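You operate a simulated robot arm through the tools that you are given. There is no shell and no other tool.

Carry out the task below with a simulated robot arm. There is one attempt and no reset: what you move stays moved.

JOB
Switch the crate trolley brake off. Then take the large bottle from the free top of the fruit bench and put it on the capper end of the filling bench. Then stack the tray of lemons marked "40" from the free top of the fruit bench on top of the tray of lemons labelled "12". Then take the yellow ring on the top of the right unit and put it away on the top of the side table. Then fetch the bottle pack from the top of the right unit and set it on the steel table left of the grey juicer. Then put the lentil tub on the top of the right unit. Then put the wide food carton on the top of the left unit away on the island ledge. The order counts. Set down upright: large bottle, bottle pack, wide food carton.

Only the result counts: the job must be done as asked and must still hold three seconds after the hand-in. Knocking over, shifting, dropping, spilling or breaking anything else fails it.

ROBOT AND FRAMES
A 7-joint arm with a fingered hand on a trunk, on a base that moves. Base frame: it is fixed to the floor where the robot stands at the start and does not move with it; the origin is under the middle of the robot, x ahead of it, y to its left, z up. Units: mm, degrees, N and s.
With the tool pointing down near the work surface it reaches from about 300 to 740 mm from the robot's upright axis, wherever it stands. Its first joint turns from -166.0 to 166.0 degrees. Places, roughly: bottle pack (18x6x17 cm) [-500, 2000, 800]; capper end of the filling bench [-700, -2400, 800]; crate trolley brake [2300, 800, 500]; island ledge (104x19 cm) [-2500, 3620, 680]; large bottle (9x9x24 cm) [2300, 1300, 1000]; lentil tub [-1500, 1250, 750]; steel table left of the grey juicer [1200, 5100, 700]; top of the right unit [-500, 1800, 700]; top of the side table [700, 6600, 800]; tray of lemons [2250, 1750, 1000]; wide food carton [-1500, 1500, 750]; yellow ring (9x6x3 cm) [-400, 1700, 700]. Payload 4 kg.
The TCP is the grasp point between the finger pads, 26 mm short of the fingertips. In the tool frame z runs along the fingers and y along their closing line. The gripper opens to 132 mm; its body begins 73 mm behind the TCP. The gripper is a hand of 4 fingers: y runs from the thumb to the fingers, the wrist lies at [0, 0, -239] in the tool frame, and closing takes about 1.5 s.
Orientation is that of the tool frame in the base frame, as [roll, pitch, yaw] about the fixed x, y, z axes, in that order (R = Rz(yaw) Ry(pitch) Rx(roll)). With the fingers straight down and closing along the base's y, the tool's x points along the base's -x, its y along +y and its z along -z.

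CONTROLS
- The arm moves only by the tool nudge_tool. Its argument "rows" is a list of rows, each an object (a shift or turn left out is 0, a gripper value left out holds the last) with "translation": the shift along the tool's x, y, z in units of 400 mm (1.0 is 400 mm), a list of three; "rot": the turn, a rotation vector about the tool's x, y, z in units of 90 degrees (1.0 is 90 degrees), a list of three; "claw": the opening, from 0 (shut) to 1 (fully open). In form: [{"translation": [x, y, z], "rot": [ax, ay, az], "claw": claw}, ...]. A call has 1 to 20 rows; each row is the pose to reach, as a shift and turn from the pose commanded when the call began, along the tool's axes at that moment. A call with a number of a shift or a turn outside -1 to 1 is refused whole. Each row takes 0.2 s and may step no farther than 50 mm and 8.6 degrees from the row before; otherwise, or with a gripper value out of range, the whole call is refused. A pose out of reach is approached as far as the arm can. The call stops where the force on the tool passes 40 N (or 10 N more than at its start, if that is more) or the arm is blocked; 0.2 s more then pass. Each finger travels about 72 mm/s and halts on what it meets, pressing with about 26 N; the grip force reading is that of the motor and also rises with nothing between the fingers. The clock runs only during rows and for 0.2 s after the last one: add rows that repeat a pose to give the fingers time. It gives the time, the measured TCP pose, the force on the tool (base axes), the opening and the grip force at its end, in the units of the frame above (readings bear some noise), with the torque about the TCP (base axes, N m) and any sound that the robot's microphone picked up.
- Cameras (640 x 400 px; columns grow to the right, rows downward): "scene" is now at [27.3, 148.4, 1313.8]; the picture's right is [-0.07, -1.00, 0.00], its down [-0.61, 0.04, -0.79] and it looks along [0.79, -0.06, -0.61] (base axes); focal length 250 px, centre (320, 200). "wrist" rides on the gripper at [68, 2, -97] in the tool frame; the picture's right is [-0.03, 1.00, 0.00], its down [-0.82, -0.02, -0.58] and it looks along [-0.58, -0.01, 0.82] (tool axes); focal length 270 px, centre (320, 200). There is no depth. A picture from a camera that has moved, and an enlarged one, comes with that camera's place and axes in the base frame and with its lens.
- capture(camera): a new picture of that camera. The clock stands still meanwhile.
- move_column(by): slides the trunk up (or, below 0, down) by that many mm; the arm and the scene camera ride with it, the base frame stays. It gives what a move gives, with no picture.
- roll_base(legs): drives the robot by 1 to 6 legs, each [ahead, turn to the left] in mm and degrees, along the robot's own axes; the way and the turn of a leg run together, so that a leg with both is an arc; at most 1500 mm and 180 degrees a leg. The arm and the cameras ride along, it lands a little off, and it stops where it bumps. It gives what a move gives.
- grasp_type(shape): the hand has 4 fingers and takes this shape, open, in about a second: jaw (thumb against the fingers, like two jaws); tri (thumb and two fingers); tip (a fingertip pinch); poke (one finger out to press); point (the index stretched); flat (the hand flat); cup (the hand cupped); fist (a fist). The gripper value then closes the fingers along that shape, each until it touches; the sizes above hold for jaw. It gives what a move gives, with no picture.
- aim_head(pan, tilt): turns the head with the scene camera to pan (to the left, within 155 degrees either way) and tilt (down, from -29 to 69), counted from straight ahead of the robot. It gives what a move gives.
- inspect(camera, box): a new picture of the part [left, top, right, bottom] of that camera's present view, enlarged. The clock stands still meanwhile.
- close_job(): hands the job in; it is judged then, once.

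Nothing tells you exact positions but the pictures and the camera data. Unless the task says otherwise, let go and move clear before handing in.

The tools are called as a command line: name --argument value ..., lists and objects as JSON in quotes. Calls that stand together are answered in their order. nudge_tool: Moves the arm, as the interface text tells. Its arguments: {"type":"object","properties":{"rows":{"type":"array"}},"required":["rows"]} The other tools are called the same way: move_column (by) moves the trunk up or down; grasp_type (shape) gives the hand a shape; roll_base (legs) drives the base; aim_head (pan, tilt) turns the head that bears the scene camera; capture (camera) takes a picture; inspect (camera, box) takes an enlarged picture of a part of a camera's view; close_job () hands the job in.

At the start:

```text
time_s: 0.0
position: [530.4, 192.7, 615.6]
orientation: [180.0, 0.0, -180.0]
contact_force: [0.5, 0.0, -0.1]
torque: [-0.02, 0.02, 0.01]
grip_width: 131.9
grasp_force: 0.0
shape: jaw
trunk travel left (down, up): [-275.0, 315.0]
robot x, y, heading: [-3.4, 1.2, -0.2]
head pan, tilt (commanded): [-4.0, 37.4]
```

scene: 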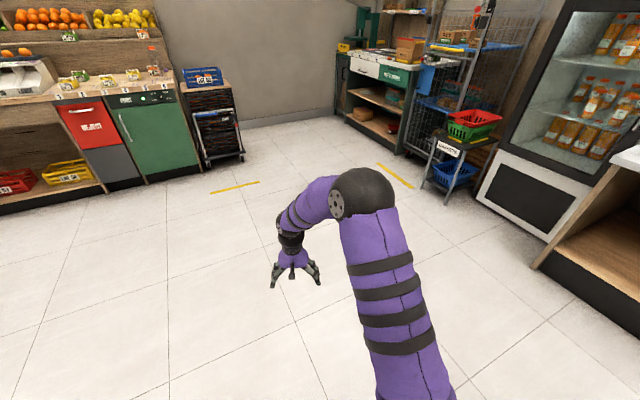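
wrist: 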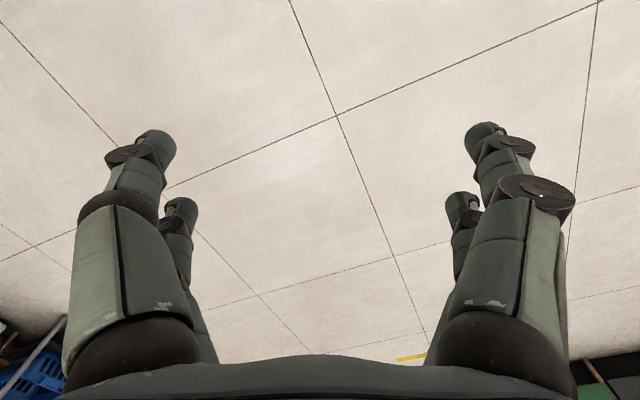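

I see a shop room with the fruit bench ahead to the left and a crate trolley beside it. First I'll look closer at the trolley and the fruit bench.

inspect --camera "scene" --box '[160, 50, 280, 180]'

inspect --camera "scene" --box '[0, 0, 200, 125]'

```text
3.08 times, centred on (220, 115) of scene
camera zoom: at [27.3, 148.4, 1313.8], right [-0.07, -1.0, 0.0], down [-0.61, 0.04, -0.79], along [0.79, -0.06, -0.61], focal length 770 px, centre (628, 462)
```

zoom: 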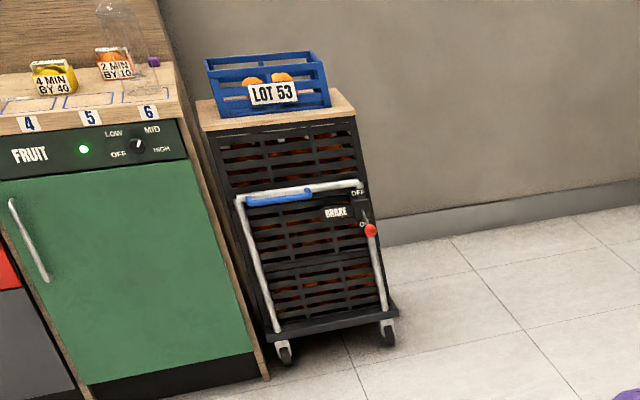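

```text
3.20 times, centred on (100, 62) of scene
camera zoom: at [27.3, 148.4, 1313.8], right [-0.07, -1.0, 0.0], down [-0.61, 0.04, -0.79], along [0.79, -0.06, -0.61], focal length 801 px, centre (1024, 640)
```

zoom: 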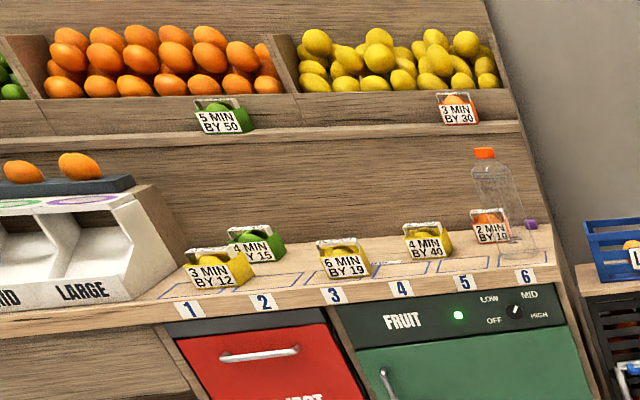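

The trolley has a brake lever with a red knob, "OFF" at the top and "ON" at the bottom. Next I survey the rest of the room by panning the head.

aim_head --pan 60 --tilt 15

capture --camera "scene"

aim_head --pan 130 --tilt 15

capture --camera "scene"

aim_head --pan -70 --tilt 15

capture --camera "scene"

aim_head --pan -140 --tilt 15

capture --camera "scene"

aim_head --pan 10 --tilt 15

capture --camera "scene"

```text
time_s: 1.4
position: [530.9, 192.4, 615.5]
orientation: [-180.0, 0.0, -180.0]
contact_force: [-0.3, 0.1, 0.2]
torque: [0.0, 0.04, -0.01]
grip_width: 131.8
grasp_force: 0.1
shape: jaw
trunk travel left (down, up): [-275.0, 315.0]
robot x, y, heading: [-0.5, 2.1, -0.1]
head pan, tilt (commanded): [60.0, 15.0]
```

```text
taken
camera scene: at [-12.4, 235.4, 1349.5], right [0.87, -0.5, 0.0], down [-0.13, -0.22, -0.97], along [0.48, 0.84, -0.26], focal length 250 px, centre (320, 200)
```

scene: 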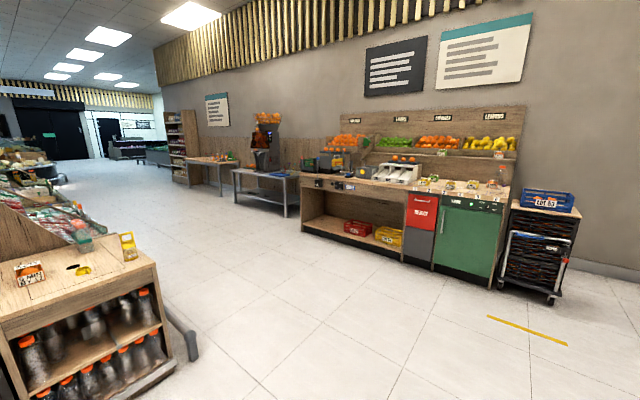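

```text
time_s: 2.8
position: [529.5, 192.9, 617.3]
orientation: [180.0, 0.0, -180.0]
contact_force: [0.8, 0.0, 0.1]
torque: [-0.03, 0.0, -0.01]
grip_width: 131.8
grasp_force: 0.0
shape: jaw
trunk travel left (down, up): [-275.0, 315.0]
robot x, y, heading: [-0.7, 0.3, 0.2]
head pan, tilt (commanded): [130.0, 15.0]
```

```text
taken
camera scene: at [-119.1, 226.1, 1349.5], right [0.77, 0.64, 0.0], down [0.17, -0.2, -0.97], along [-0.62, 0.74, -0.26], focal length 250 px, centre (320, 200)
```

scene: 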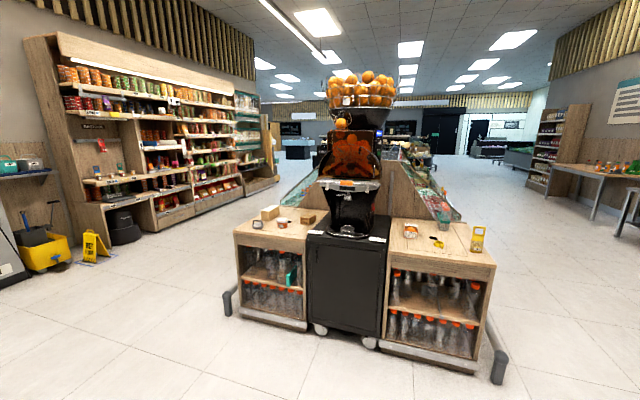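

```text
time_s: 5.7
position: [530.9, 191.6, 617.4]
orientation: [179.9, 0.0, 180.0]
contact_force: [0.2, -0.4, 0.8]
torque: [0.02, 0.02, -0.04]
grip_width: 132.1
grasp_force: 0.0
shape: jaw
trunk travel left (down, up): [-275.0, 315.0]
robot x, y, heading: [1.2, 2.8, -0.1]
head pan, tilt (commanded): [-70.0, 15.0]
```

```text
taken
camera scene: at [-27.1, 66.8, 1349.5], right [-0.94, -0.34, 0.0], down [-0.09, 0.24, -0.97], along [0.33, -0.91, -0.26], focal length 250 px, centre (320, 200)
```

scene: 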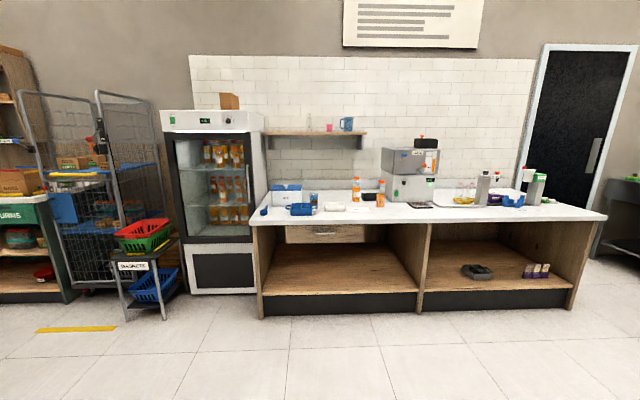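

```text
time_s: 7.1
position: [530.5, 192.9, 617.1]
orientation: [-179.9, 0.0, 180.0]
contact_force: [-0.4, 0.8, -0.4]
torque: [0.02, 0.01, 0.0]
grip_width: 131.7
grasp_force: 0.0
shape: jaw
trunk travel left (down, up): [-275.0, 315.0]
robot x, y, heading: [-0.9, -0.8, -0.2]
head pan, tilt (commanded): [-140.0, 15.0]
```

```text
taken
camera scene: at [-130.6, 94.4, 1349.5], right [-0.64, 0.77, 0.0], down [0.2, 0.17, -0.97], along [-0.74, -0.62, -0.26], focal length 250 px, centre (320, 200)
```

scene: 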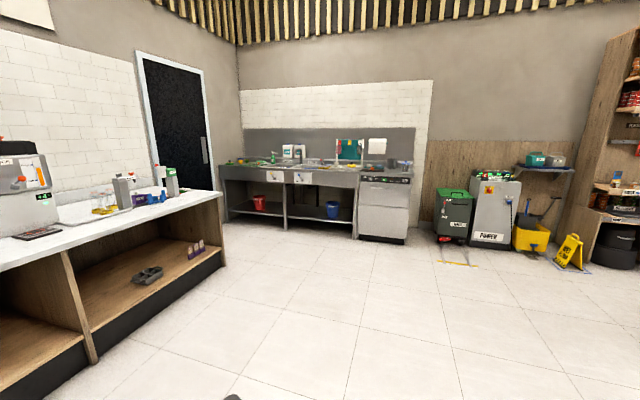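

```text
time_s: 9.4
position: [529.7, 192.9, 616.9]
orientation: [-179.9, -0.1, 180.0]
contact_force: [-0.3, -0.3, -0.1]
torque: [0.02, 0.03, -0.02]
grip_width: 131.8
grasp_force: 0.1
shape: jaw
trunk travel left (down, up): [-275.0, 315.0]
robot x, y, heading: [-1.9, 1.4, 0.0]
head pan, tilt (commanded): [10.0, 15.0]
```

```text
taken
camera scene: at [32.9, 170.7, 1349.5], right [0.17, -0.98, 0.0], down [-0.26, -0.04, -0.97], along [0.95, 0.17, -0.26], focal length 250 px, centre (320, 200)
```

scene: 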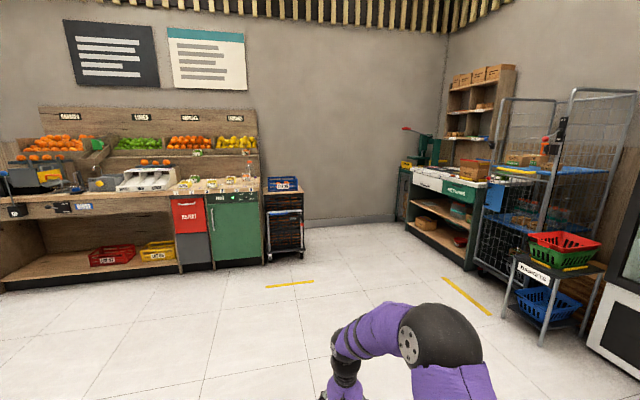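

The trolley, fruit bench, juicer island (left and right units), filling bench and steel tables are all visible. I'll drive toward the trolley and look at the brake close up.

roll_base --legs '[[0, 25], [1350, 0], [0, -25]]'

aim_head --pan 10 --tilt 25

capture --camera "scene"

capture --camera "wrist"

```text
time_s: 19.0
position: [1743.3, 769.7, 617.6]
orientation: [-180.0, 0.1, -179.4]
contact_force: [-0.1, 0.8, 0.2]
torque: [-0.02, 0.01, 0.0]
grip_width: 131.9
grasp_force: 0.0
shape: jaw
trunk travel left (down, up): [-275.0, 315.0]
robot x, y, heading: [1215.2, 571.9, 0.3]
head pan, tilt (commanded): [10.0, 15.0]
```

```text
time_s: 19.7
position: [1742.5, 769.7, 616.5]
orientation: [-180.0, 0.0, -179.5]
contact_force: [-0.3, 0.1, -1.4]
torque: [0.01, 0.01, -0.03]
grip_width: 132.3
grasp_force: 0.0
shape: jaw
trunk travel left (down, up): [-275.0, 315.0]
robot x, y, heading: [1214.1, 575.3, 0.6]
head pan, tilt (commanded): [10.0, 25.0]
```

```text
taken
camera scene: at [1245.4, 743.2, 1333.3], right [0.18, -0.98, 0.0], down [-0.42, -0.08, -0.91], along [0.89, 0.16, -0.42], focal length 250 px, centre (320, 200)
```

scene: 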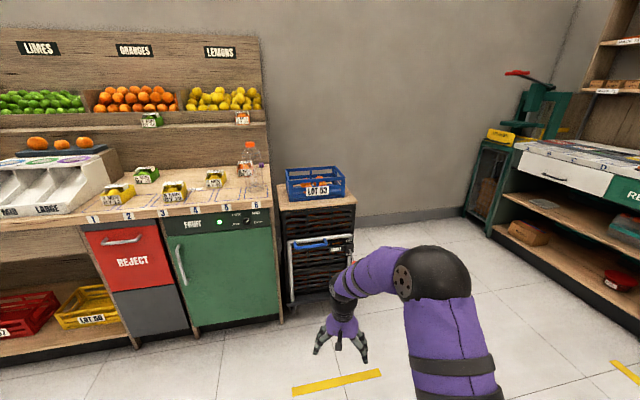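

```text
taken
camera wrist: at [1674.0, 771.2, 713.0], right [0.02, 1.0, 0.0], down [0.82, -0.01, 0.58], along [0.58, -0.01, -0.82], focal length 270 px, centre (320, 200)
```

wrist: 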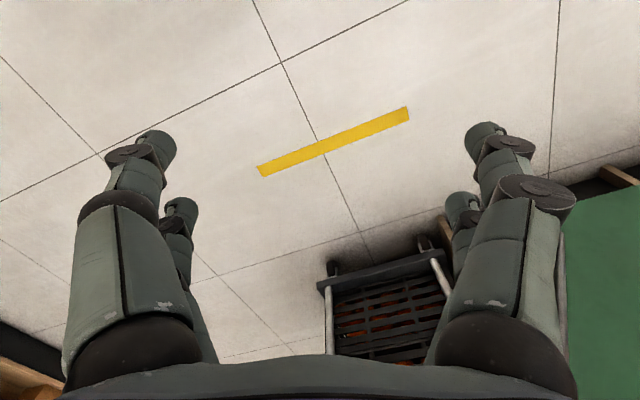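

The arm hides the brake partly; I'll enlarge the scene view around the trolley and the fruit bench.

inspect --camera "scene" --box '[270, 160, 370, 310]'

inspect --camera "scene" --box '[70, 100, 290, 240]'

```text
2.67 times, centred on (320, 235) of scene
camera zoom: at [1245.4, 743.2, 1333.3], right [0.18, -0.98, 0.0], down [-0.42, -0.08, -0.91], along [0.89, 0.16, -0.42], focal length 668 px, centre (320, 107)
```

zoom: 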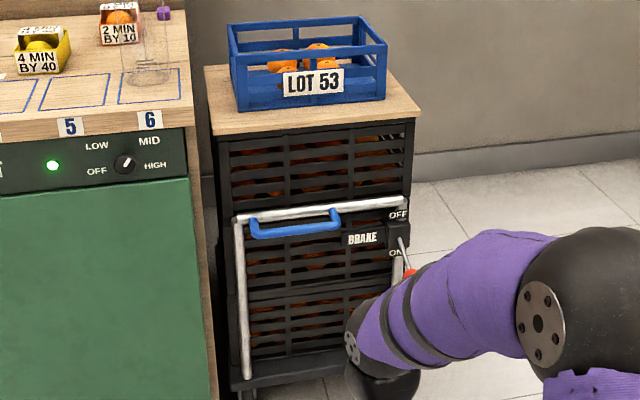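

```text
2.86 times, centred on (180, 170) of scene
camera zoom: at [1245.4, 743.2, 1333.3], right [0.18, -0.98, 0.0], down [-0.42, -0.08, -0.91], along [0.89, 0.16, -0.42], focal length 716 px, centre (720, 286)
```

zoom: 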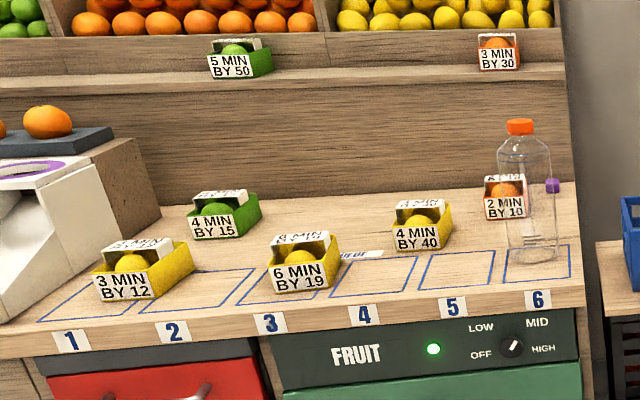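

The brake lever points down to ON with its red knob at about (2338, 757, 457). I'll move the arm to the right so the lever can be seen, then look again.

nudge_tool --rows '[{"translation": [0, -0.12, 0]}, {"translation": [0, -0.24, 0]}, {"translation": [0, -0.36, 0]}, {"translation": [0, -0.48, 0]}, {"translation": [0, -0.6, 0]}, {"translation": [0, -0.72, 0]}, {"translation": [0, -0.84, 0]}, {"translation": [0, -0.96, 0]}]'

roll_base --legs '[[250, 0]]'

aim_head --pan 8 --tilt 40

capture --camera "scene"

inspect --camera "scene" --box '[260, 130, 420, 260]'

```text
time_s: 21.5
position: [1746.0, 386.7, 616.8]
orientation: [179.9, -0.1, -179.4]
contact_force: [-0.4, 0.5, -0.7]
torque: [-0.03, 0.04, 0.01]
grip_width: 132.2
grasp_force: 0.0
shape: jaw
trunk travel left (down, up): [-275.0, 315.0]
robot x, y, heading: [1214.2, 573.1, 0.3]
head pan, tilt (commanded): [10.0, 25.0]
```

```text
time_s: 23.3
position: [1998.1, 390.8, 617.4]
orientation: [-179.9, 0.1, -179.3]
contact_force: [0.5, 0.4, 0.6]
torque: [0.03, -0.03, -0.05]
grip_width: 132.1
grasp_force: 0.0
shape: jaw
trunk travel left (down, up): [-275.0, 315.0]
robot x, y, heading: [1463.4, 574.5, 0.7]
head pan, tilt (commanded): [10.0, 25.0]
```

```text
time_s: 24.1
position: [1998.7, 390.7, 617.0]
orientation: [-179.9, 0.1, -179.3]
contact_force: [-0.6, -0.6, 0.2]
torque: [-0.01, 0.01, -0.01]
grip_width: 131.9
grasp_force: 0.0
shape: jaw
trunk travel left (down, up): [-275.0, 315.0]
robot x, y, heading: [1465.1, 570.1, 0.5]
head pan, tilt (commanded): [8.0, 40.0]
```

```text
taken
camera scene: at [1490.3, 741.1, 1310.0], right [0.15, -0.99, 0.0], down [-0.64, -0.1, -0.77], along [0.76, 0.11, -0.64], focal length 250 px, centre (320, 200)
```

scene: 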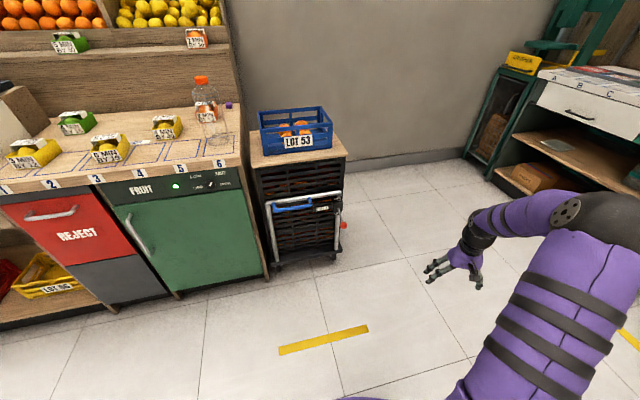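

```text
3.08 times, centred on (340, 195) of scene
camera zoom: at [1490.3, 741.1, 1310.0], right [0.15, -0.99, 0.0], down [-0.64, -0.1, -0.77], along [0.76, 0.11, -0.64], focal length 770 px, centre (258, 215)
```

zoom: 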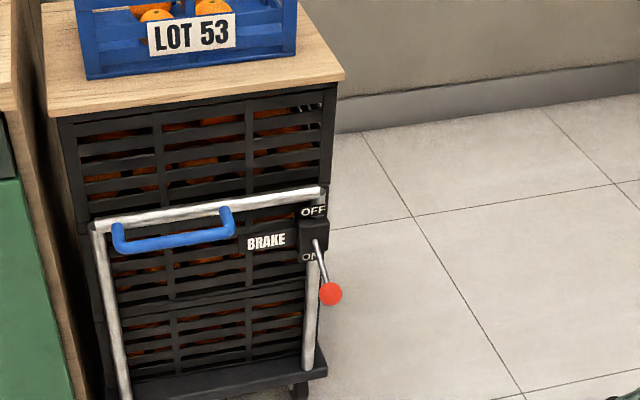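

The knob is at about (2338, 754, 451), with the lever pivot behind and slightly above it. I'll drive closer, turn the tool to point forward, and close the fingers so I can lift the lever from below.

roll_base --legs '[[230, 0]]'

nudge_tool --rows '[{"translation": [-0.015, 0, 0.054], "rot": [0, -0.09, 0], "claw": 1}, {"translation": [-0.03, 0, 0.108], "rot": [0, -0.18, 0]}, {"translation": [-0.045, 0, 0.162], "rot": [0, -0.27, 0]}, {"translation": [-0.06, 0, 0.216], "rot": [0, -0.36, 0]}, {"translation": [-0.075, 0, 0.27], "rot": [0, -0.45, 0]}, {"translation": [-0.09, 0, 0.324], "rot": [0, -0.54, 0]}, {"translation": [-0.105, 0, 0.378], "rot": [0, -0.63, 0]}, {"translation": [-0.12, 0, 0.432], "rot": [0, -0.72, 0]}, {"translation": [-0.135, 0, 0.486], "rot": [0, -0.81, 0]}, {"translation": [-0.15, 0, 0.54], "rot": [0, -0.9, 0]}, {"translation": [-0.167, 0, 0.5925], "rot": [0, -0.99, 0]}, {"translation": [-0.167, 0, 0.5925], "rot": [0, -1, 0]}]'

capture --camera "scene"

capture --camera "wrist"

```text
time_s: 25.8
position: [2228.5, 391.9, 618.0]
orientation: [-179.9, 0.0, -179.4]
contact_force: [0.1, 1.1, -1.0]
torque: [0.0, 0.0, 0.01]
grip_width: 131.8
grasp_force: 0.0
shape: jaw
trunk travel left (down, up): [-275.0, 315.0]
robot x, y, heading: [1700.7, 578.3, 0.5]
head pan, tilt (commanded): [8.0, 40.0]
```

```text
time_s: 28.4
position: [2295.1, 393.0, 380.4]
orientation: [-11.8, 89.8, -11.1]
contact_force: [0.0, -1.4, -1.1]
torque: [-0.01, 0.0, 0.0]
grip_width: 131.9
grasp_force: 0.1
shape: jaw
trunk travel left (down, up): [-275.0, 315.0]
robot x, y, heading: [1697.3, 576.7, 0.4]
head pan, tilt (commanded): [8.0, 40.0]
```

```text
taken
camera scene: at [1721.9, 743.2, 1310.0], right [0.15, -0.99, 0.0], down [-0.64, -0.09, -0.77], along [0.76, 0.11, -0.64], focal length 250 px, centre (320, 200)
```

scene: 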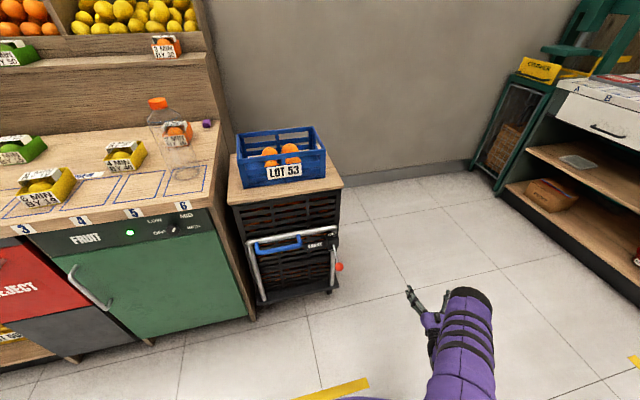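

```text
taken
camera wrist: at [2197.4, 393.7, 311.2], right [-0.01, 1.0, 0.02], down [-0.58, -0.03, 0.81], along [0.82, -0.01, 0.58], focal length 270 px, centre (320, 200)
```

wrist: 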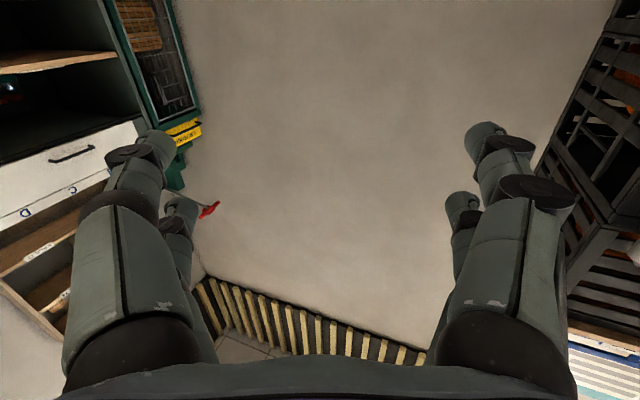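

The tool now points forward. I'll refine the knob position from this nearer view.

inspect --camera "scene" --box '[280, 210, 380, 310]'

```text
4.00 times, centred on (330, 260) of scene
camera zoom: at [1721.9, 743.2, 1310.0], right [0.15, -0.99, 0.0], down [-0.64, -0.09, -0.77], along [0.76, 0.11, -0.64], focal length 1002 px, centre (280, -40)
```

zoom: 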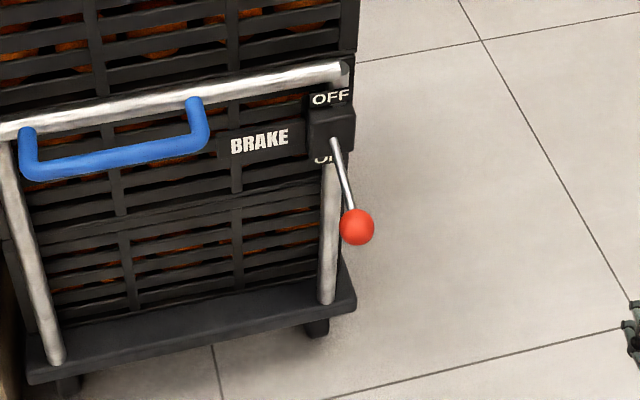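

The knob is near (2325, 753, 460) and the lever sticks out about 80 mm. I'll close the fingers and slide the hand sideways beneath the knob.

nudge_tool --rows '[{"translation": [0, 0, 0], "claw": 0}, {"translation": [0, 0.1, 0]}, {"translation": [0, 0.2, 0]}, {"translation": [0, 0.3, 0]}, {"translation": [0, 0.4, 0]}, {"translation": [0, 0.5, 0]}, {"translation": [0, 0.6, 0]}, {"translation": [0, 0.7, 0]}, {"translation": [0, 0.8, 0]}, {"translation": [0, 0.9, 0.0]}]'

capture --camera "scene"

inspect --camera "scene" --box '[280, 210, 380, 310]'

capture --camera "wrist"

```text
time_s: 30.6
position: [2292.3, 752.0, 379.5]
orientation: [-170.7, 90.0, -170.4]
contact_force: [-0.1, 0.0, 0.1]
torque: [-0.01, 0.0, 0.03]
grip_width: 0.0
grasp_force: 25.6
shape: jaw
trunk travel left (down, up): [-275.0, 315.0]
robot x, y, heading: [1697.3, 574.2, 0.7]
head pan, tilt (commanded): [8.0, 40.0]
```

```text
taken
camera scene: at [1722.0, 743.0, 1310.0], right [0.15, -0.99, 0.0], down [-0.64, -0.09, -0.77], along [0.76, 0.11, -0.64], focal length 250 px, centre (320, 200)
```

scene: 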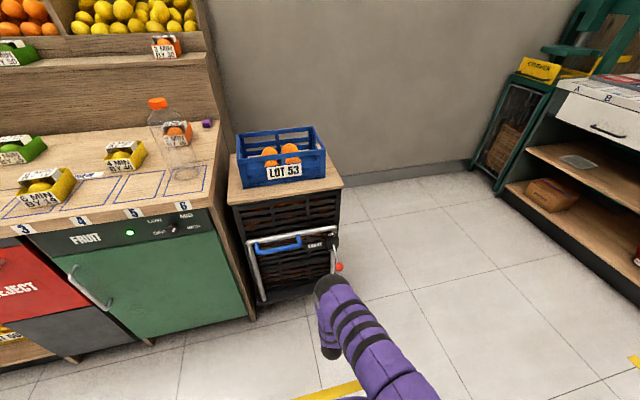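

```text
4.00 times, centred on (330, 260) of scene
camera zoom: at [1722.0, 743.0, 1310.0], right [0.15, -0.99, 0.0], down [-0.64, -0.09, -0.77], along [0.76, 0.11, -0.64], focal length 1002 px, centre (280, -40)
```

zoom: 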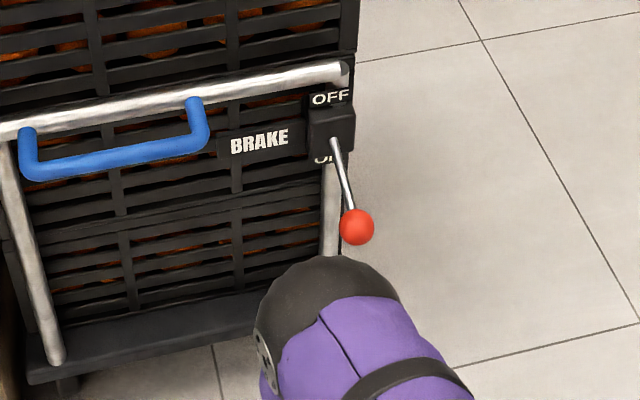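

```text
taken
camera wrist: at [2194.4, 753.3, 310.8], right [-0.01, 1.0, 0.03], down [-0.58, -0.03, 0.82], along [0.82, -0.01, 0.58], focal length 270 px, centre (320, 200)
```

wrist: 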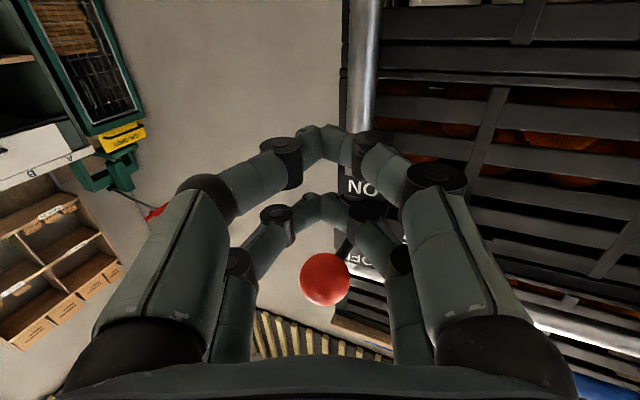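

The knob is at about (2320, 754, 469), just above the closed fingers. I'll move forward about 33 mm and lift.

nudge_tool --rows '[{"translation": [0, 0.008, 0.042]}, {"translation": [0, 0.015, 0.0825]}, {"translation": [-0.03, 0.015, 0.0825]}, {"translation": [-0.06, 0.015, 0.0825]}, {"translation": [-0.09, 0.015, 0.0825]}, {"translation": [-0.12, 0.015, 0.0825]}, {"translation": [-0.15, 0.015, 0.0825]}, {"translation": [-0.18, 0.015, 0.0825]}, {"translation": [-0.21, 0.015, 0.0825]}, {"translation": [-0.24, 0.015, 0.0825]}]'

capture --camera "wrist"

inspect --camera "scene" --box '[280, 210, 380, 310]'

```text
time_s: 32.8
position: [2325.5, 758.3, 477.5]
orientation: [-103.0, 90.0, -102.4]
contact_force: [0.8, -1.3, -0.8]
torque: [0.04, 0.03, 0.0]
grip_width: 0.1
grasp_force: 26.1
shape: jaw
trunk travel left (down, up): [-275.0, 315.0]
robot x, y, heading: [1698.2, 580.3, 0.4]
head pan, tilt (commanded): [8.0, 40.0]
```

```text
taken
camera wrist: at [2227.0, 758.9, 407.9], right [-0.01, 1.0, 0.03], down [-0.58, -0.03, 0.82], along [0.82, -0.01, 0.58], focal length 270 px, centre (320, 200)
```

wrist: 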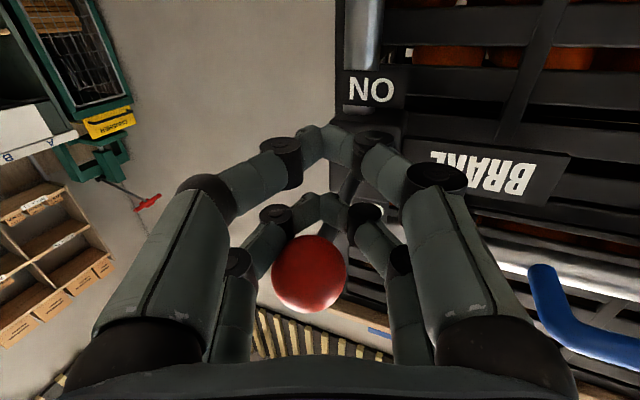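

```text
4.00 times, centred on (330, 260) of scene
camera zoom: at [1722.1, 743.3, 1309.9], right [0.15, -0.99, 0.0], down [-0.64, -0.09, -0.77], along [0.76, 0.11, -0.64], focal length 1002 px, centre (280, -40)
```

zoom: 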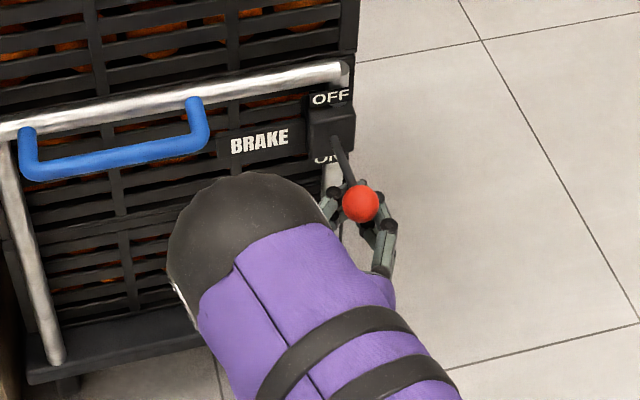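

The knob is rising on the fingers. I'll keep lifting until the lever reaches OFF.

nudge_tool --rows '[{"translation": [-0.03, 0, 0]}, {"translation": [-0.06, 0, 0]}, {"translation": [-0.09, 0, 0]}, {"translation": [-0.12, 0, 0]}, {"translation": [-0.15, 0, 0]}, {"translation": [-0.175, 0, 0]}]'

capture --camera "wrist"

inspect --camera "scene" --box '[280, 210, 380, 310]'

```text
time_s: 33.6
position: [2320.4, 757.6, 497.1]
orientation: [-171.0, 88.1, -170.4]
contact_force: [-2.9, -0.3, -10.5]
torque: [-0.06, 0.14, -0.01]
grip_width: 0.0
grasp_force: 26.1
shape: jaw
trunk travel left (down, up): [-275.0, 315.0]
robot x, y, heading: [1699.3, 578.7, 0.5]
head pan, tilt (commanded): [8.0, 40.0]
stopped in row 3: the force on the tool passed its limit at 47 N (the readings are from after the stop); the commanded pose is now the measured one
```

```text
taken
camera wrist: at [2219.9, 757.3, 430.6], right [-0.01, 1.0, 0.02], down [-0.55, -0.02, 0.83], along [0.83, 0.0, 0.55], focal length 270 px, centre (320, 200)
```

wrist: 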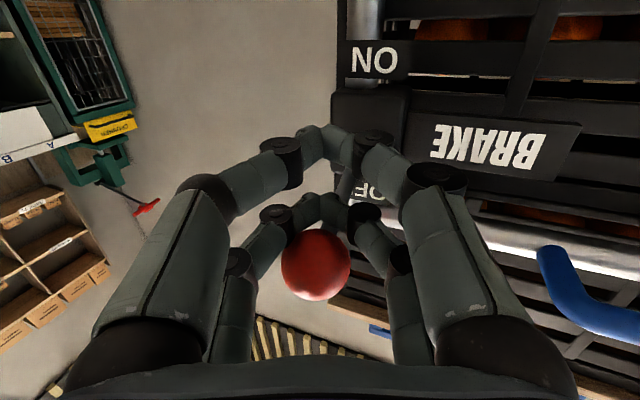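

```text
4.00 times, centred on (330, 260) of scene
camera zoom: at [1722.7, 743.6, 1310.0], right [0.15, -0.99, 0.0], down [-0.64, -0.1, -0.77], along [0.76, 0.11, -0.64], focal length 1002 px, centre (280, -40)
```

zoom: 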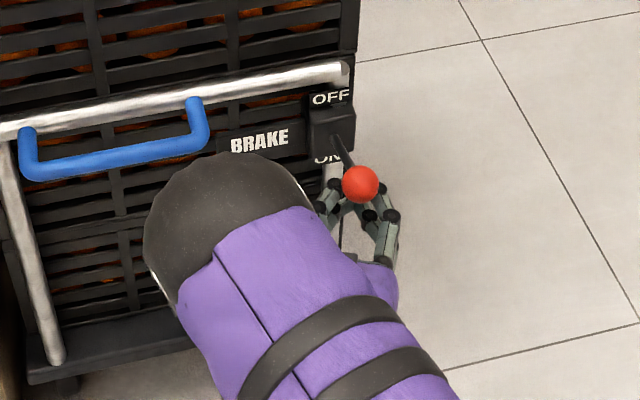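

The knob rose about 68 mm (to z≈537) and then met a hard stop. I'll push a little more to confirm that it is at the OFF stop.

nudge_tool --rows '[{"translation": [-0.01, 0, 0]}, {"translation": [-0.02, 0, 0]}, {"translation": [-0.03, 0, 0]}, {"translation": [-0.04, 0, 0]}, {"translation": [-0.05, 0, 0]}]'

inspect --camera "scene" --box '[280, 210, 380, 310]'

```text
time_s: 34.2
position: [2317.3, 755.8, 497.3]
orientation: [-170.2, 86.9, -169.7]
contact_force: [-0.4, -0.7, -11.7]
torque: [-0.04, 0.25, 0.02]
grip_width: 0.2
grasp_force: 26.4
shape: jaw
trunk travel left (down, up): [-275.0, 315.0]
robot x, y, heading: [1696.8, 575.3, 0.6]
head pan, tilt (commanded): [8.0, 40.0]
stopped in row 3: the force on the tool passed its limit at 43 N (the readings are from after the stop); the commanded pose is now the measured one
```

```text
4.00 times, centred on (330, 260) of scene
camera zoom: at [1723.1, 743.7, 1310.2], right [0.15, -0.99, 0.0], down [-0.64, -0.1, -0.77], along [0.76, 0.11, -0.64], focal length 1002 px, centre (280, -40)
```

zoom: 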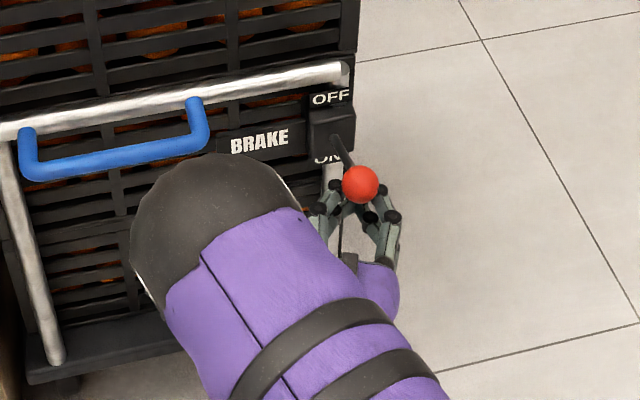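

That is a firm stop. I'll lower the hand and check that the lever stays at OFF.

nudge_tool --rows '[{"translation": [0.03, 0, 0]}, {"translation": [0.07, 0, 0]}, {"translation": [0.12, 0, 0]}, {"translation": [0.2, 0, 0]}, {"translation": [0.28, 0, 0]}, {"translation": [0.28, 0, -0.1]}]'

inspect --camera "scene" --box '[280, 210, 380, 310]'

capture --camera "wrist"

```text
time_s: 35.6
position: [2275.4, 753.6, 387.9]
orientation: [-171.7, 87.4, -171.3]
contact_force: [-0.6, 0.5, 0.4]
torque: [-0.03, -0.02, 0.0]
grip_width: 0.0
grasp_force: 26.0
shape: jaw
trunk travel left (down, up): [-275.0, 315.0]
robot x, y, heading: [1699.5, 574.6, 0.3]
head pan, tilt (commanded): [8.0, 40.0]
```

```text
4.00 times, centred on (330, 260) of scene
camera zoom: at [1722.1, 743.2, 1310.0], right [0.15, -0.99, 0.0], down [-0.64, -0.09, -0.77], along [0.76, 0.11, -0.64], focal length 1002 px, centre (280, -40)
```

zoom: 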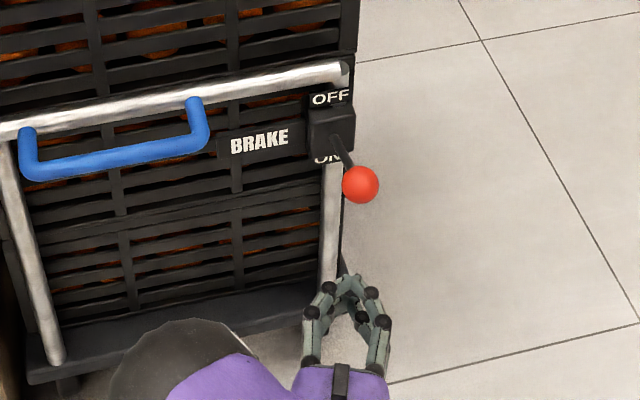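

```text
taken
camera wrist: at [2173.3, 754.7, 324.2], right [-0.01, 1.0, 0.02], down [-0.54, -0.02, 0.84], along [0.84, 0.0, 0.54], focal length 270 px, centre (320, 200)
```

wrist: 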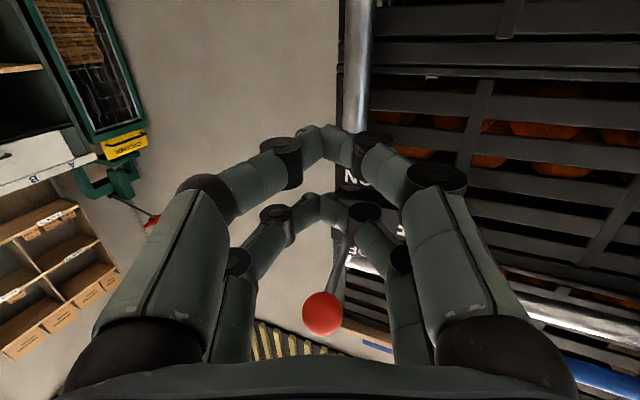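

The lever stays at OFF, so the brake is done. Now I'll back away and turn the tool down again at a higher place, ready for the large bottle.

roll_base --legs '[[-300, 0]]'

nudge_tool --rows '[{"translation": [-0.06, -0.02, 0], "rot": [0, 0.09, 0], "claw": 1}, {"translation": [-0.12, -0.04, 0], "rot": [0, 0.18, 0]}, {"translation": [-0.18, -0.06, 0], "rot": [0, 0.27, 0]}, {"translation": [-0.24, -0.08, 0], "rot": [0, 0.36, 0]}, {"translation": [-0.3, -0.1, 0], "rot": [0, 0.45, 0]}, {"translation": [-0.36, -0.12, 0], "rot": [0, 0.54, 0]}, {"translation": [-0.42, -0.14, 0], "rot": [0, 0.63, 0]}, {"translation": [-0.48, -0.16, 0], "rot": [0, 0.72, 0]}, {"translation": [-0.54, -0.18, 0], "rot": [0, 0.81, 0]}, {"translation": [-0.6, -0.2, 0], "rot": [0, 0.89, 0]}, {"translation": [-0.66, -0.22, 0], "rot": [0, 0.97, 0]}]'

move_column --by 250

```text
time_s: 37.7
position: [1979.4, 748.2, 388.9]
orientation: [-170.9, 87.4, -170.8]
contact_force: [1.5, 0.3, 0.0]
torque: [-0.03, -0.02, 0.01]
grip_width: 0.2
grasp_force: 26.2
shape: jaw
trunk travel left (down, up): [-275.0, 315.0]
robot x, y, heading: [1400.4, 575.9, 0.3]
head pan, tilt (commanded): [8.0, 40.0]
```

```text
time_s: 40.1
position: [1990.8, 661.6, 654.6]
orientation: [-179.6, 0.0, -180.0]
contact_force: [0.8, 0.0, 0.4]
torque: [0.01, -0.03, -0.02]
grip_width: 132.2
grasp_force: 0.1
shape: jaw
trunk travel left (down, up): [-275.0, 315.0]
robot x, y, heading: [1397.9, 578.2, -0.2]
head pan, tilt (commanded): [8.0, 40.0]
```

```text
time_s: 42.6
position: [1991.0, 660.5, 904.6]
orientation: [-179.6, 0.0, -179.9]
contact_force: [0.2, -0.1, -0.1]
torque: [-0.04, -0.01, -0.02]
grip_width: 132.0
grasp_force: 0.1
shape: jaw
trunk travel left (down, up): [-525.0, 65.0]
robot x, y, heading: [1402.4, 577.3, -0.0]
head pan, tilt (commanded): [8.0, 40.0]
```

Next I raise the hand above bottle height and pull it in, then drive to face the bottle.

nudge_tool --rows '[{"translation": [0.07, -0.04, -0.09]}, {"translation": [0.14, -0.08, -0.18]}, {"translation": [0.21, -0.12, -0.27]}, {"translation": [0.28, -0.16, -0.36]}, {"translation": [0.34, -0.2, -0.45]}, {"translation": [0.34, -0.2, -0.5]}]'

roll_base --legs '[[0, 70], [720, 0], [0, -70]]'

aim_head --pan 5 --tilt 35

capture --camera "scene"

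capture --camera "wrist"

```text
time_s: 44.0
position: [1853.7, 580.0, 1105.9]
orientation: [-179.6, 0.1, -179.8]
contact_force: [-0.1, 0.1, 0.2]
torque: [0.04, -0.01, 0.02]
grip_width: 131.8
grasp_force: 0.0
shape: jaw
trunk travel left (down, up): [-525.0, 65.0]
robot x, y, heading: [1402.6, 573.6, -0.1]
head pan, tilt (commanded): [8.0, 40.0]
```

```text
time_s: 54.8
position: [2087.7, 1275.8, 1104.5]
orientation: [-179.6, 0.1, -178.9]
contact_force: [-0.6, 0.2, 0.3]
torque: [0.02, 0.0, -0.01]
grip_width: 131.8
grasp_force: 0.1
shape: jaw
trunk travel left (down, up): [-525.0, 65.0]
robot x, y, heading: [1632.7, 1261.7, 1.1]
head pan, tilt (commanded): [8.0, 40.0]
```

```text
time_s: 55.4
position: [2087.6, 1275.6, 1105.3]
orientation: [-179.6, 0.1, -178.8]
contact_force: [0.2, -0.3, 0.5]
torque: [0.04, -0.03, -0.02]
grip_width: 131.8
grasp_force: 0.0
shape: jaw
trunk travel left (down, up): [-525.0, 65.0]
robot x, y, heading: [1634.7, 1261.5, 0.9]
head pan, tilt (commanded): [5.0, 35.0]
```

```text
taken
camera scene: at [1661.0, 1425.0, 1567.5], right [0.11, -0.99, 0.0], down [-0.57, -0.06, -0.82], along [0.81, 0.09, -0.57], focal length 250 px, centre (320, 200)
```

scene: 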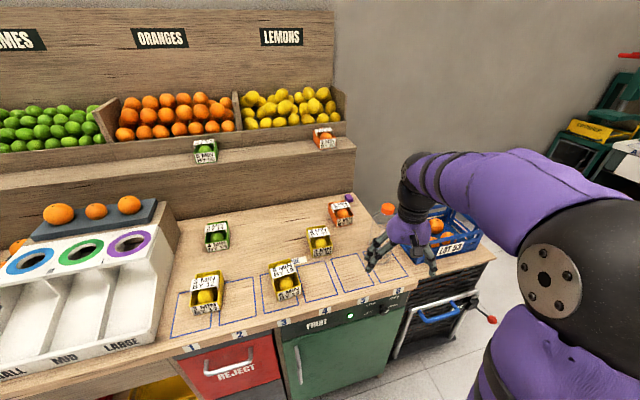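

```text
taken
camera wrist: at [2017.7, 1276.8, 1201.1], right [0.0, 1.0, -0.01], down [0.81, 0.0, 0.58], along [0.58, -0.01, -0.81], focal length 270 px, centre (320, 200)
```

wrist: 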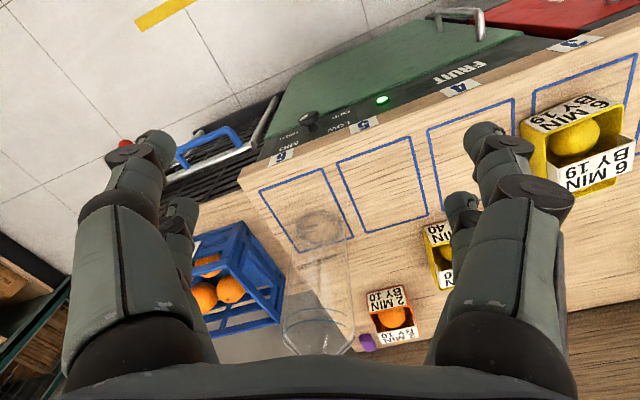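

The bench and trolley are turned about 22°, and the bottle stands near (2395, 1262). I'll raise the trunk a bit and reposition the robot so that it faces the bench squarely.

move_column --by 50

roll_base --legs '[[0, -51], [300, 0], [0, 73]]'

aim_head --pan 5 --tilt 40

capture --camera "scene"

capture --camera "wrist"

```text
time_s: 56.4
position: [2087.7, 1276.6, 1155.1]
orientation: [-179.7, 0.1, -178.8]
contact_force: [0.9, 0.0, -0.4]
torque: [-0.01, -0.04, -0.02]
grip_width: 132.0
grasp_force: 0.1
shape: jaw
trunk travel left (down, up): [-575.0, 15.0]
robot x, y, heading: [1635.0, 1260.8, 1.0]
head pan, tilt (commanded): [5.0, 35.0]
```

```text
time_s: 64.4
position: [2244.1, 1214.8, 1154.6]
orientation: [-179.6, 0.1, -156.8]
contact_force: [-0.7, -0.4, -0.5]
torque: [0.0, 0.02, 0.02]
grip_width: 132.0
grasp_force: 0.0
shape: jaw
trunk travel left (down, up): [-575.0, 15.0]
robot x, y, heading: [1828.4, 1032.3, 23.3]
head pan, tilt (commanded): [5.0, 35.0]
```

```text
time_s: 65.1
position: [2243.9, 1213.8, 1154.6]
orientation: [-179.6, 0.1, -156.8]
contact_force: [0.4, 0.6, 0.5]
torque: [0.01, -0.01, 0.02]
grip_width: 131.9
grasp_force: 0.0
shape: jaw
trunk travel left (down, up): [-575.0, 15.0]
robot x, y, heading: [1830.3, 1032.8, 23.2]
head pan, tilt (commanded): [5.0, 40.0]
```

```text
taken
camera scene: at [1790.4, 1191.2, 1610.0], right [0.47, -0.88, 0.0], down [-0.57, -0.3, -0.77], along [0.68, 0.36, -0.64], focal length 250 px, centre (320, 200)
```

scene: 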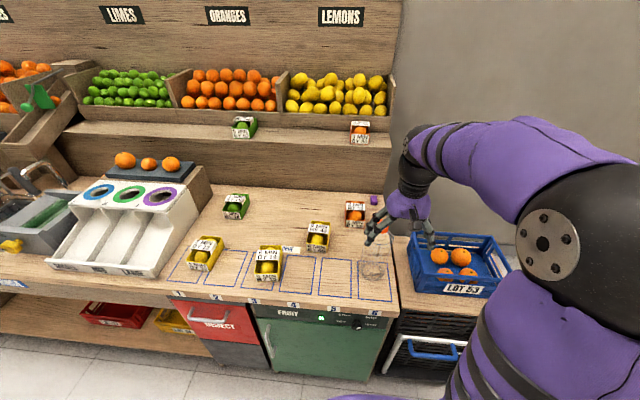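

```text
taken
camera wrist: at [2178.6, 1189.6, 1251.1], right [-0.37, 0.93, -0.01], down [0.76, 0.31, 0.58], along [0.54, 0.21, -0.81], focal length 270 px, centre (320, 200)
```

wrist: 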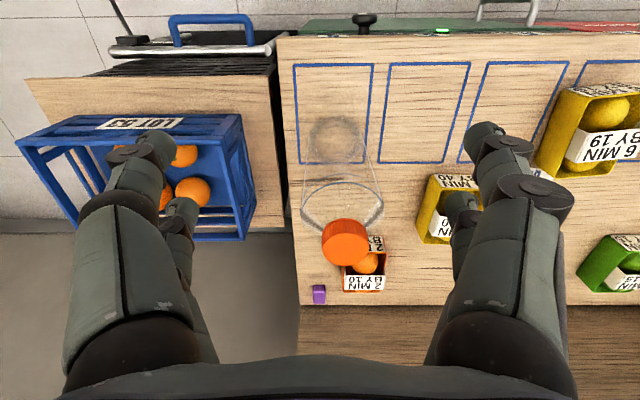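

The robot now faces the bench squarely and the bottle stands in slot 6. I'll zoom in on both cameras to fix its position and shape.

inspect --camera "wrist" --box '[260, 50, 420, 310]'

inspect --camera "scene" --box '[320, 180, 440, 310]'

inspect --camera "scene" --box '[160, 180, 420, 310]'

```text
1.54 times, centred on (340, 180) of wrist
camera zoom: at [2178.6, 1189.6, 1251.1], right [-0.37, 0.93, -0.01], down [0.76, 0.31, 0.58], along [0.54, 0.21, -0.81], focal length 416 px, centre (289, 231)
```

zoom: 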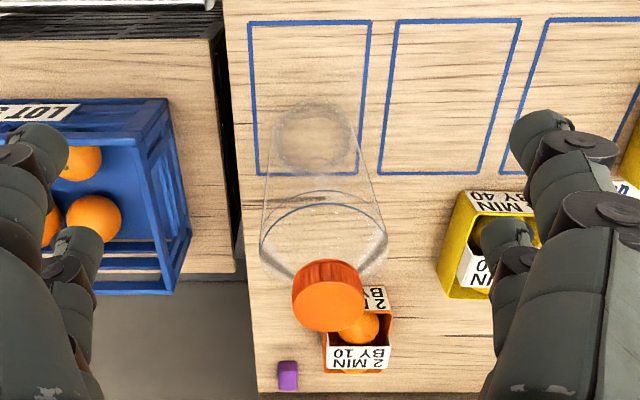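

```text
3.08 times, centred on (380, 245) of scene
camera zoom: at [1790.4, 1191.2, 1610.0], right [0.47, -0.88, 0.0], down [-0.57, -0.3, -0.77], along [0.68, 0.36, -0.64], focal length 770 px, centre (135, 62)
```

zoom: 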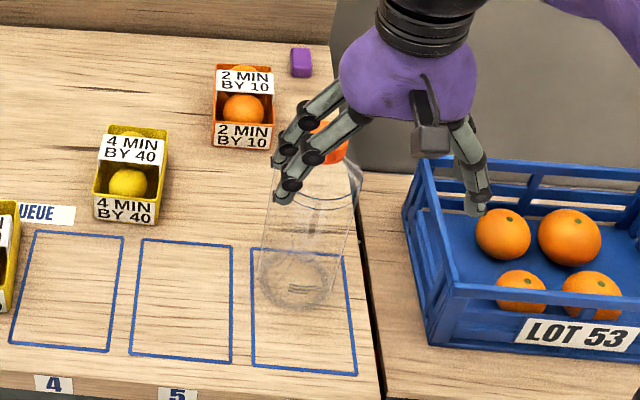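

```text
2.46 times, centred on (290, 245) of scene
camera zoom: at [1790.4, 1191.2, 1610.0], right [0.47, -0.88, 0.0], down [-0.57, -0.3, -0.77], along [0.68, 0.36, -0.64], focal length 616 px, centre (394, 89)
```

zoom: 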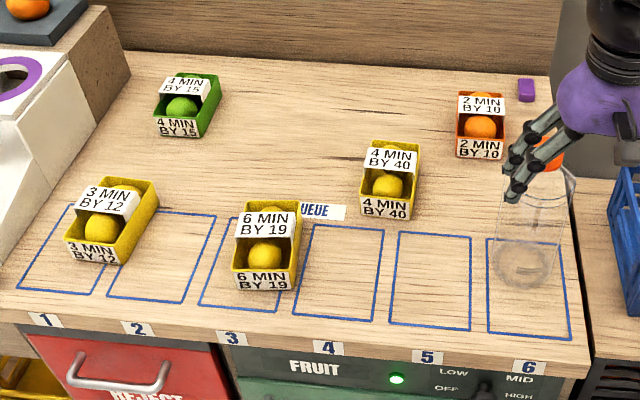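

The bottle centre is at about (2330, 1274) with its cap top near z≈1090. I'll move the open hand over the cap and check the alignment.

nudge_tool --rows '[{"translation": [-0.09, 0.02, 0], "claw": 1}, {"translation": [-0.18, 0.04, 0]}, {"translation": [-0.2575, 0.0575, 0]}]'

capture --camera "wrist"

capture --camera "scene"

```text
time_s: 65.9
position: [2331.7, 1276.7, 1156.3]
orientation: [-179.6, 0.1, -156.9]
contact_force: [-1.1, 1.2, -0.5]
torque: [-0.01, -0.02, 0.0]
grip_width: 132.0
grasp_force: 0.2
shape: jaw
trunk travel left (down, up): [-575.0, 15.0]
robot x, y, heading: [1828.3, 1032.4, 23.4]
head pan, tilt (commanded): [5.0, 40.0]
```

```text
taken
camera wrist: at [2265.9, 1251.7, 1251.5], right [-0.37, 0.93, -0.01], down [0.76, 0.31, 0.58], along [0.54, 0.21, -0.82], focal length 270 px, centre (320, 200)
```

wrist: 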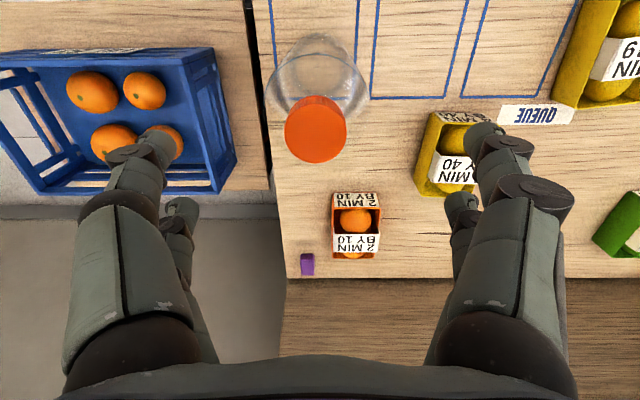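

```text
taken
camera scene: at [1790.7, 1191.4, 1609.9], right [0.47, -0.88, 0.0], down [-0.57, -0.3, -0.77], along [0.68, 0.36, -0.64], focal length 250 px, centre (320, 200)
```

scene: 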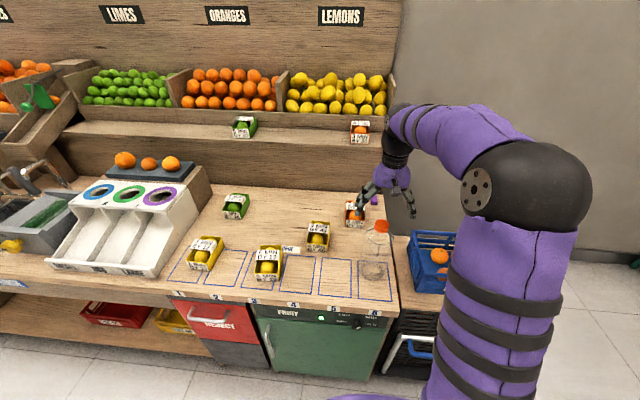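

The hand is centred over the cap. I'll go down 94 mm around the cap and neck and close the fingers.

nudge_tool --rows '[{"translation": [0.005, -0.002, 0.06]}, {"translation": [0.005, -0.002, 0.12]}, {"translation": [0.005, -0.002, 0.18]}, {"translation": [0.005, -0.002, 0.235]}, {"translation": [0.005, -0.002, 0.235]}]'

capture --camera "wrist"

inspect --camera "scene" --box '[320, 180, 440, 310]'

```text
time_s: 67.1
position: [2327.9, 1273.2, 1060.4]
orientation: [-179.6, 0.1, -156.7]
contact_force: [0.1, 0.3, -0.6]
torque: [0.0, 0.02, 0.0]
grip_width: 131.9
grasp_force: 0.0
shape: jaw
trunk travel left (down, up): [-575.0, 15.0]
robot x, y, heading: [1829.9, 1031.8, 23.1]
head pan, tilt (commanded): [5.0, 40.0]
```

```text
taken
camera wrist: at [2262.9, 1248.7, 1156.6], right [-0.37, 0.93, -0.01], down [0.76, 0.31, 0.58], along [0.54, 0.21, -0.81], focal length 270 px, centre (320, 200)
```

wrist: 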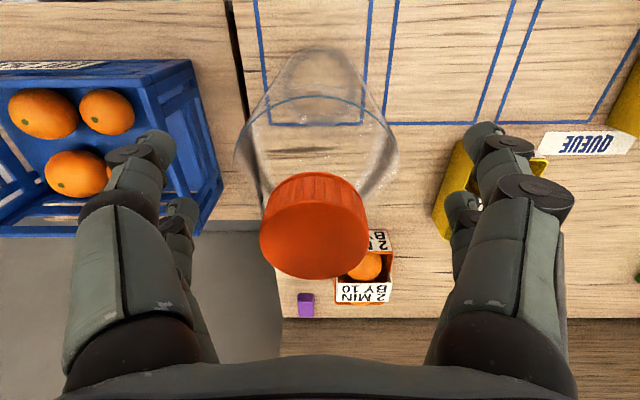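

```text
3.08 times, centred on (380, 245) of scene
camera zoom: at [1790.5, 1191.3, 1610.0], right [0.47, -0.88, 0.0], down [-0.57, -0.3, -0.77], along [0.68, 0.36, -0.64], focal length 770 px, centre (135, 62)
```

zoom: 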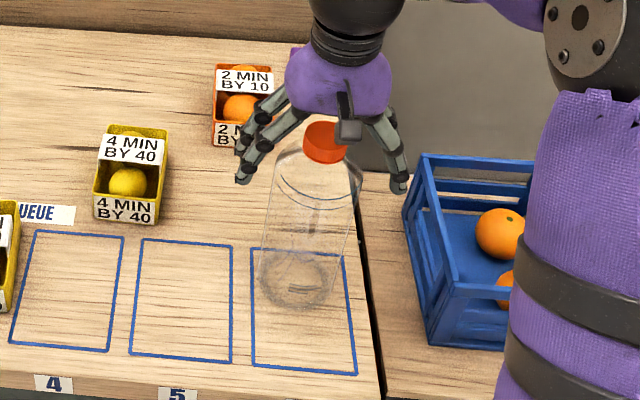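

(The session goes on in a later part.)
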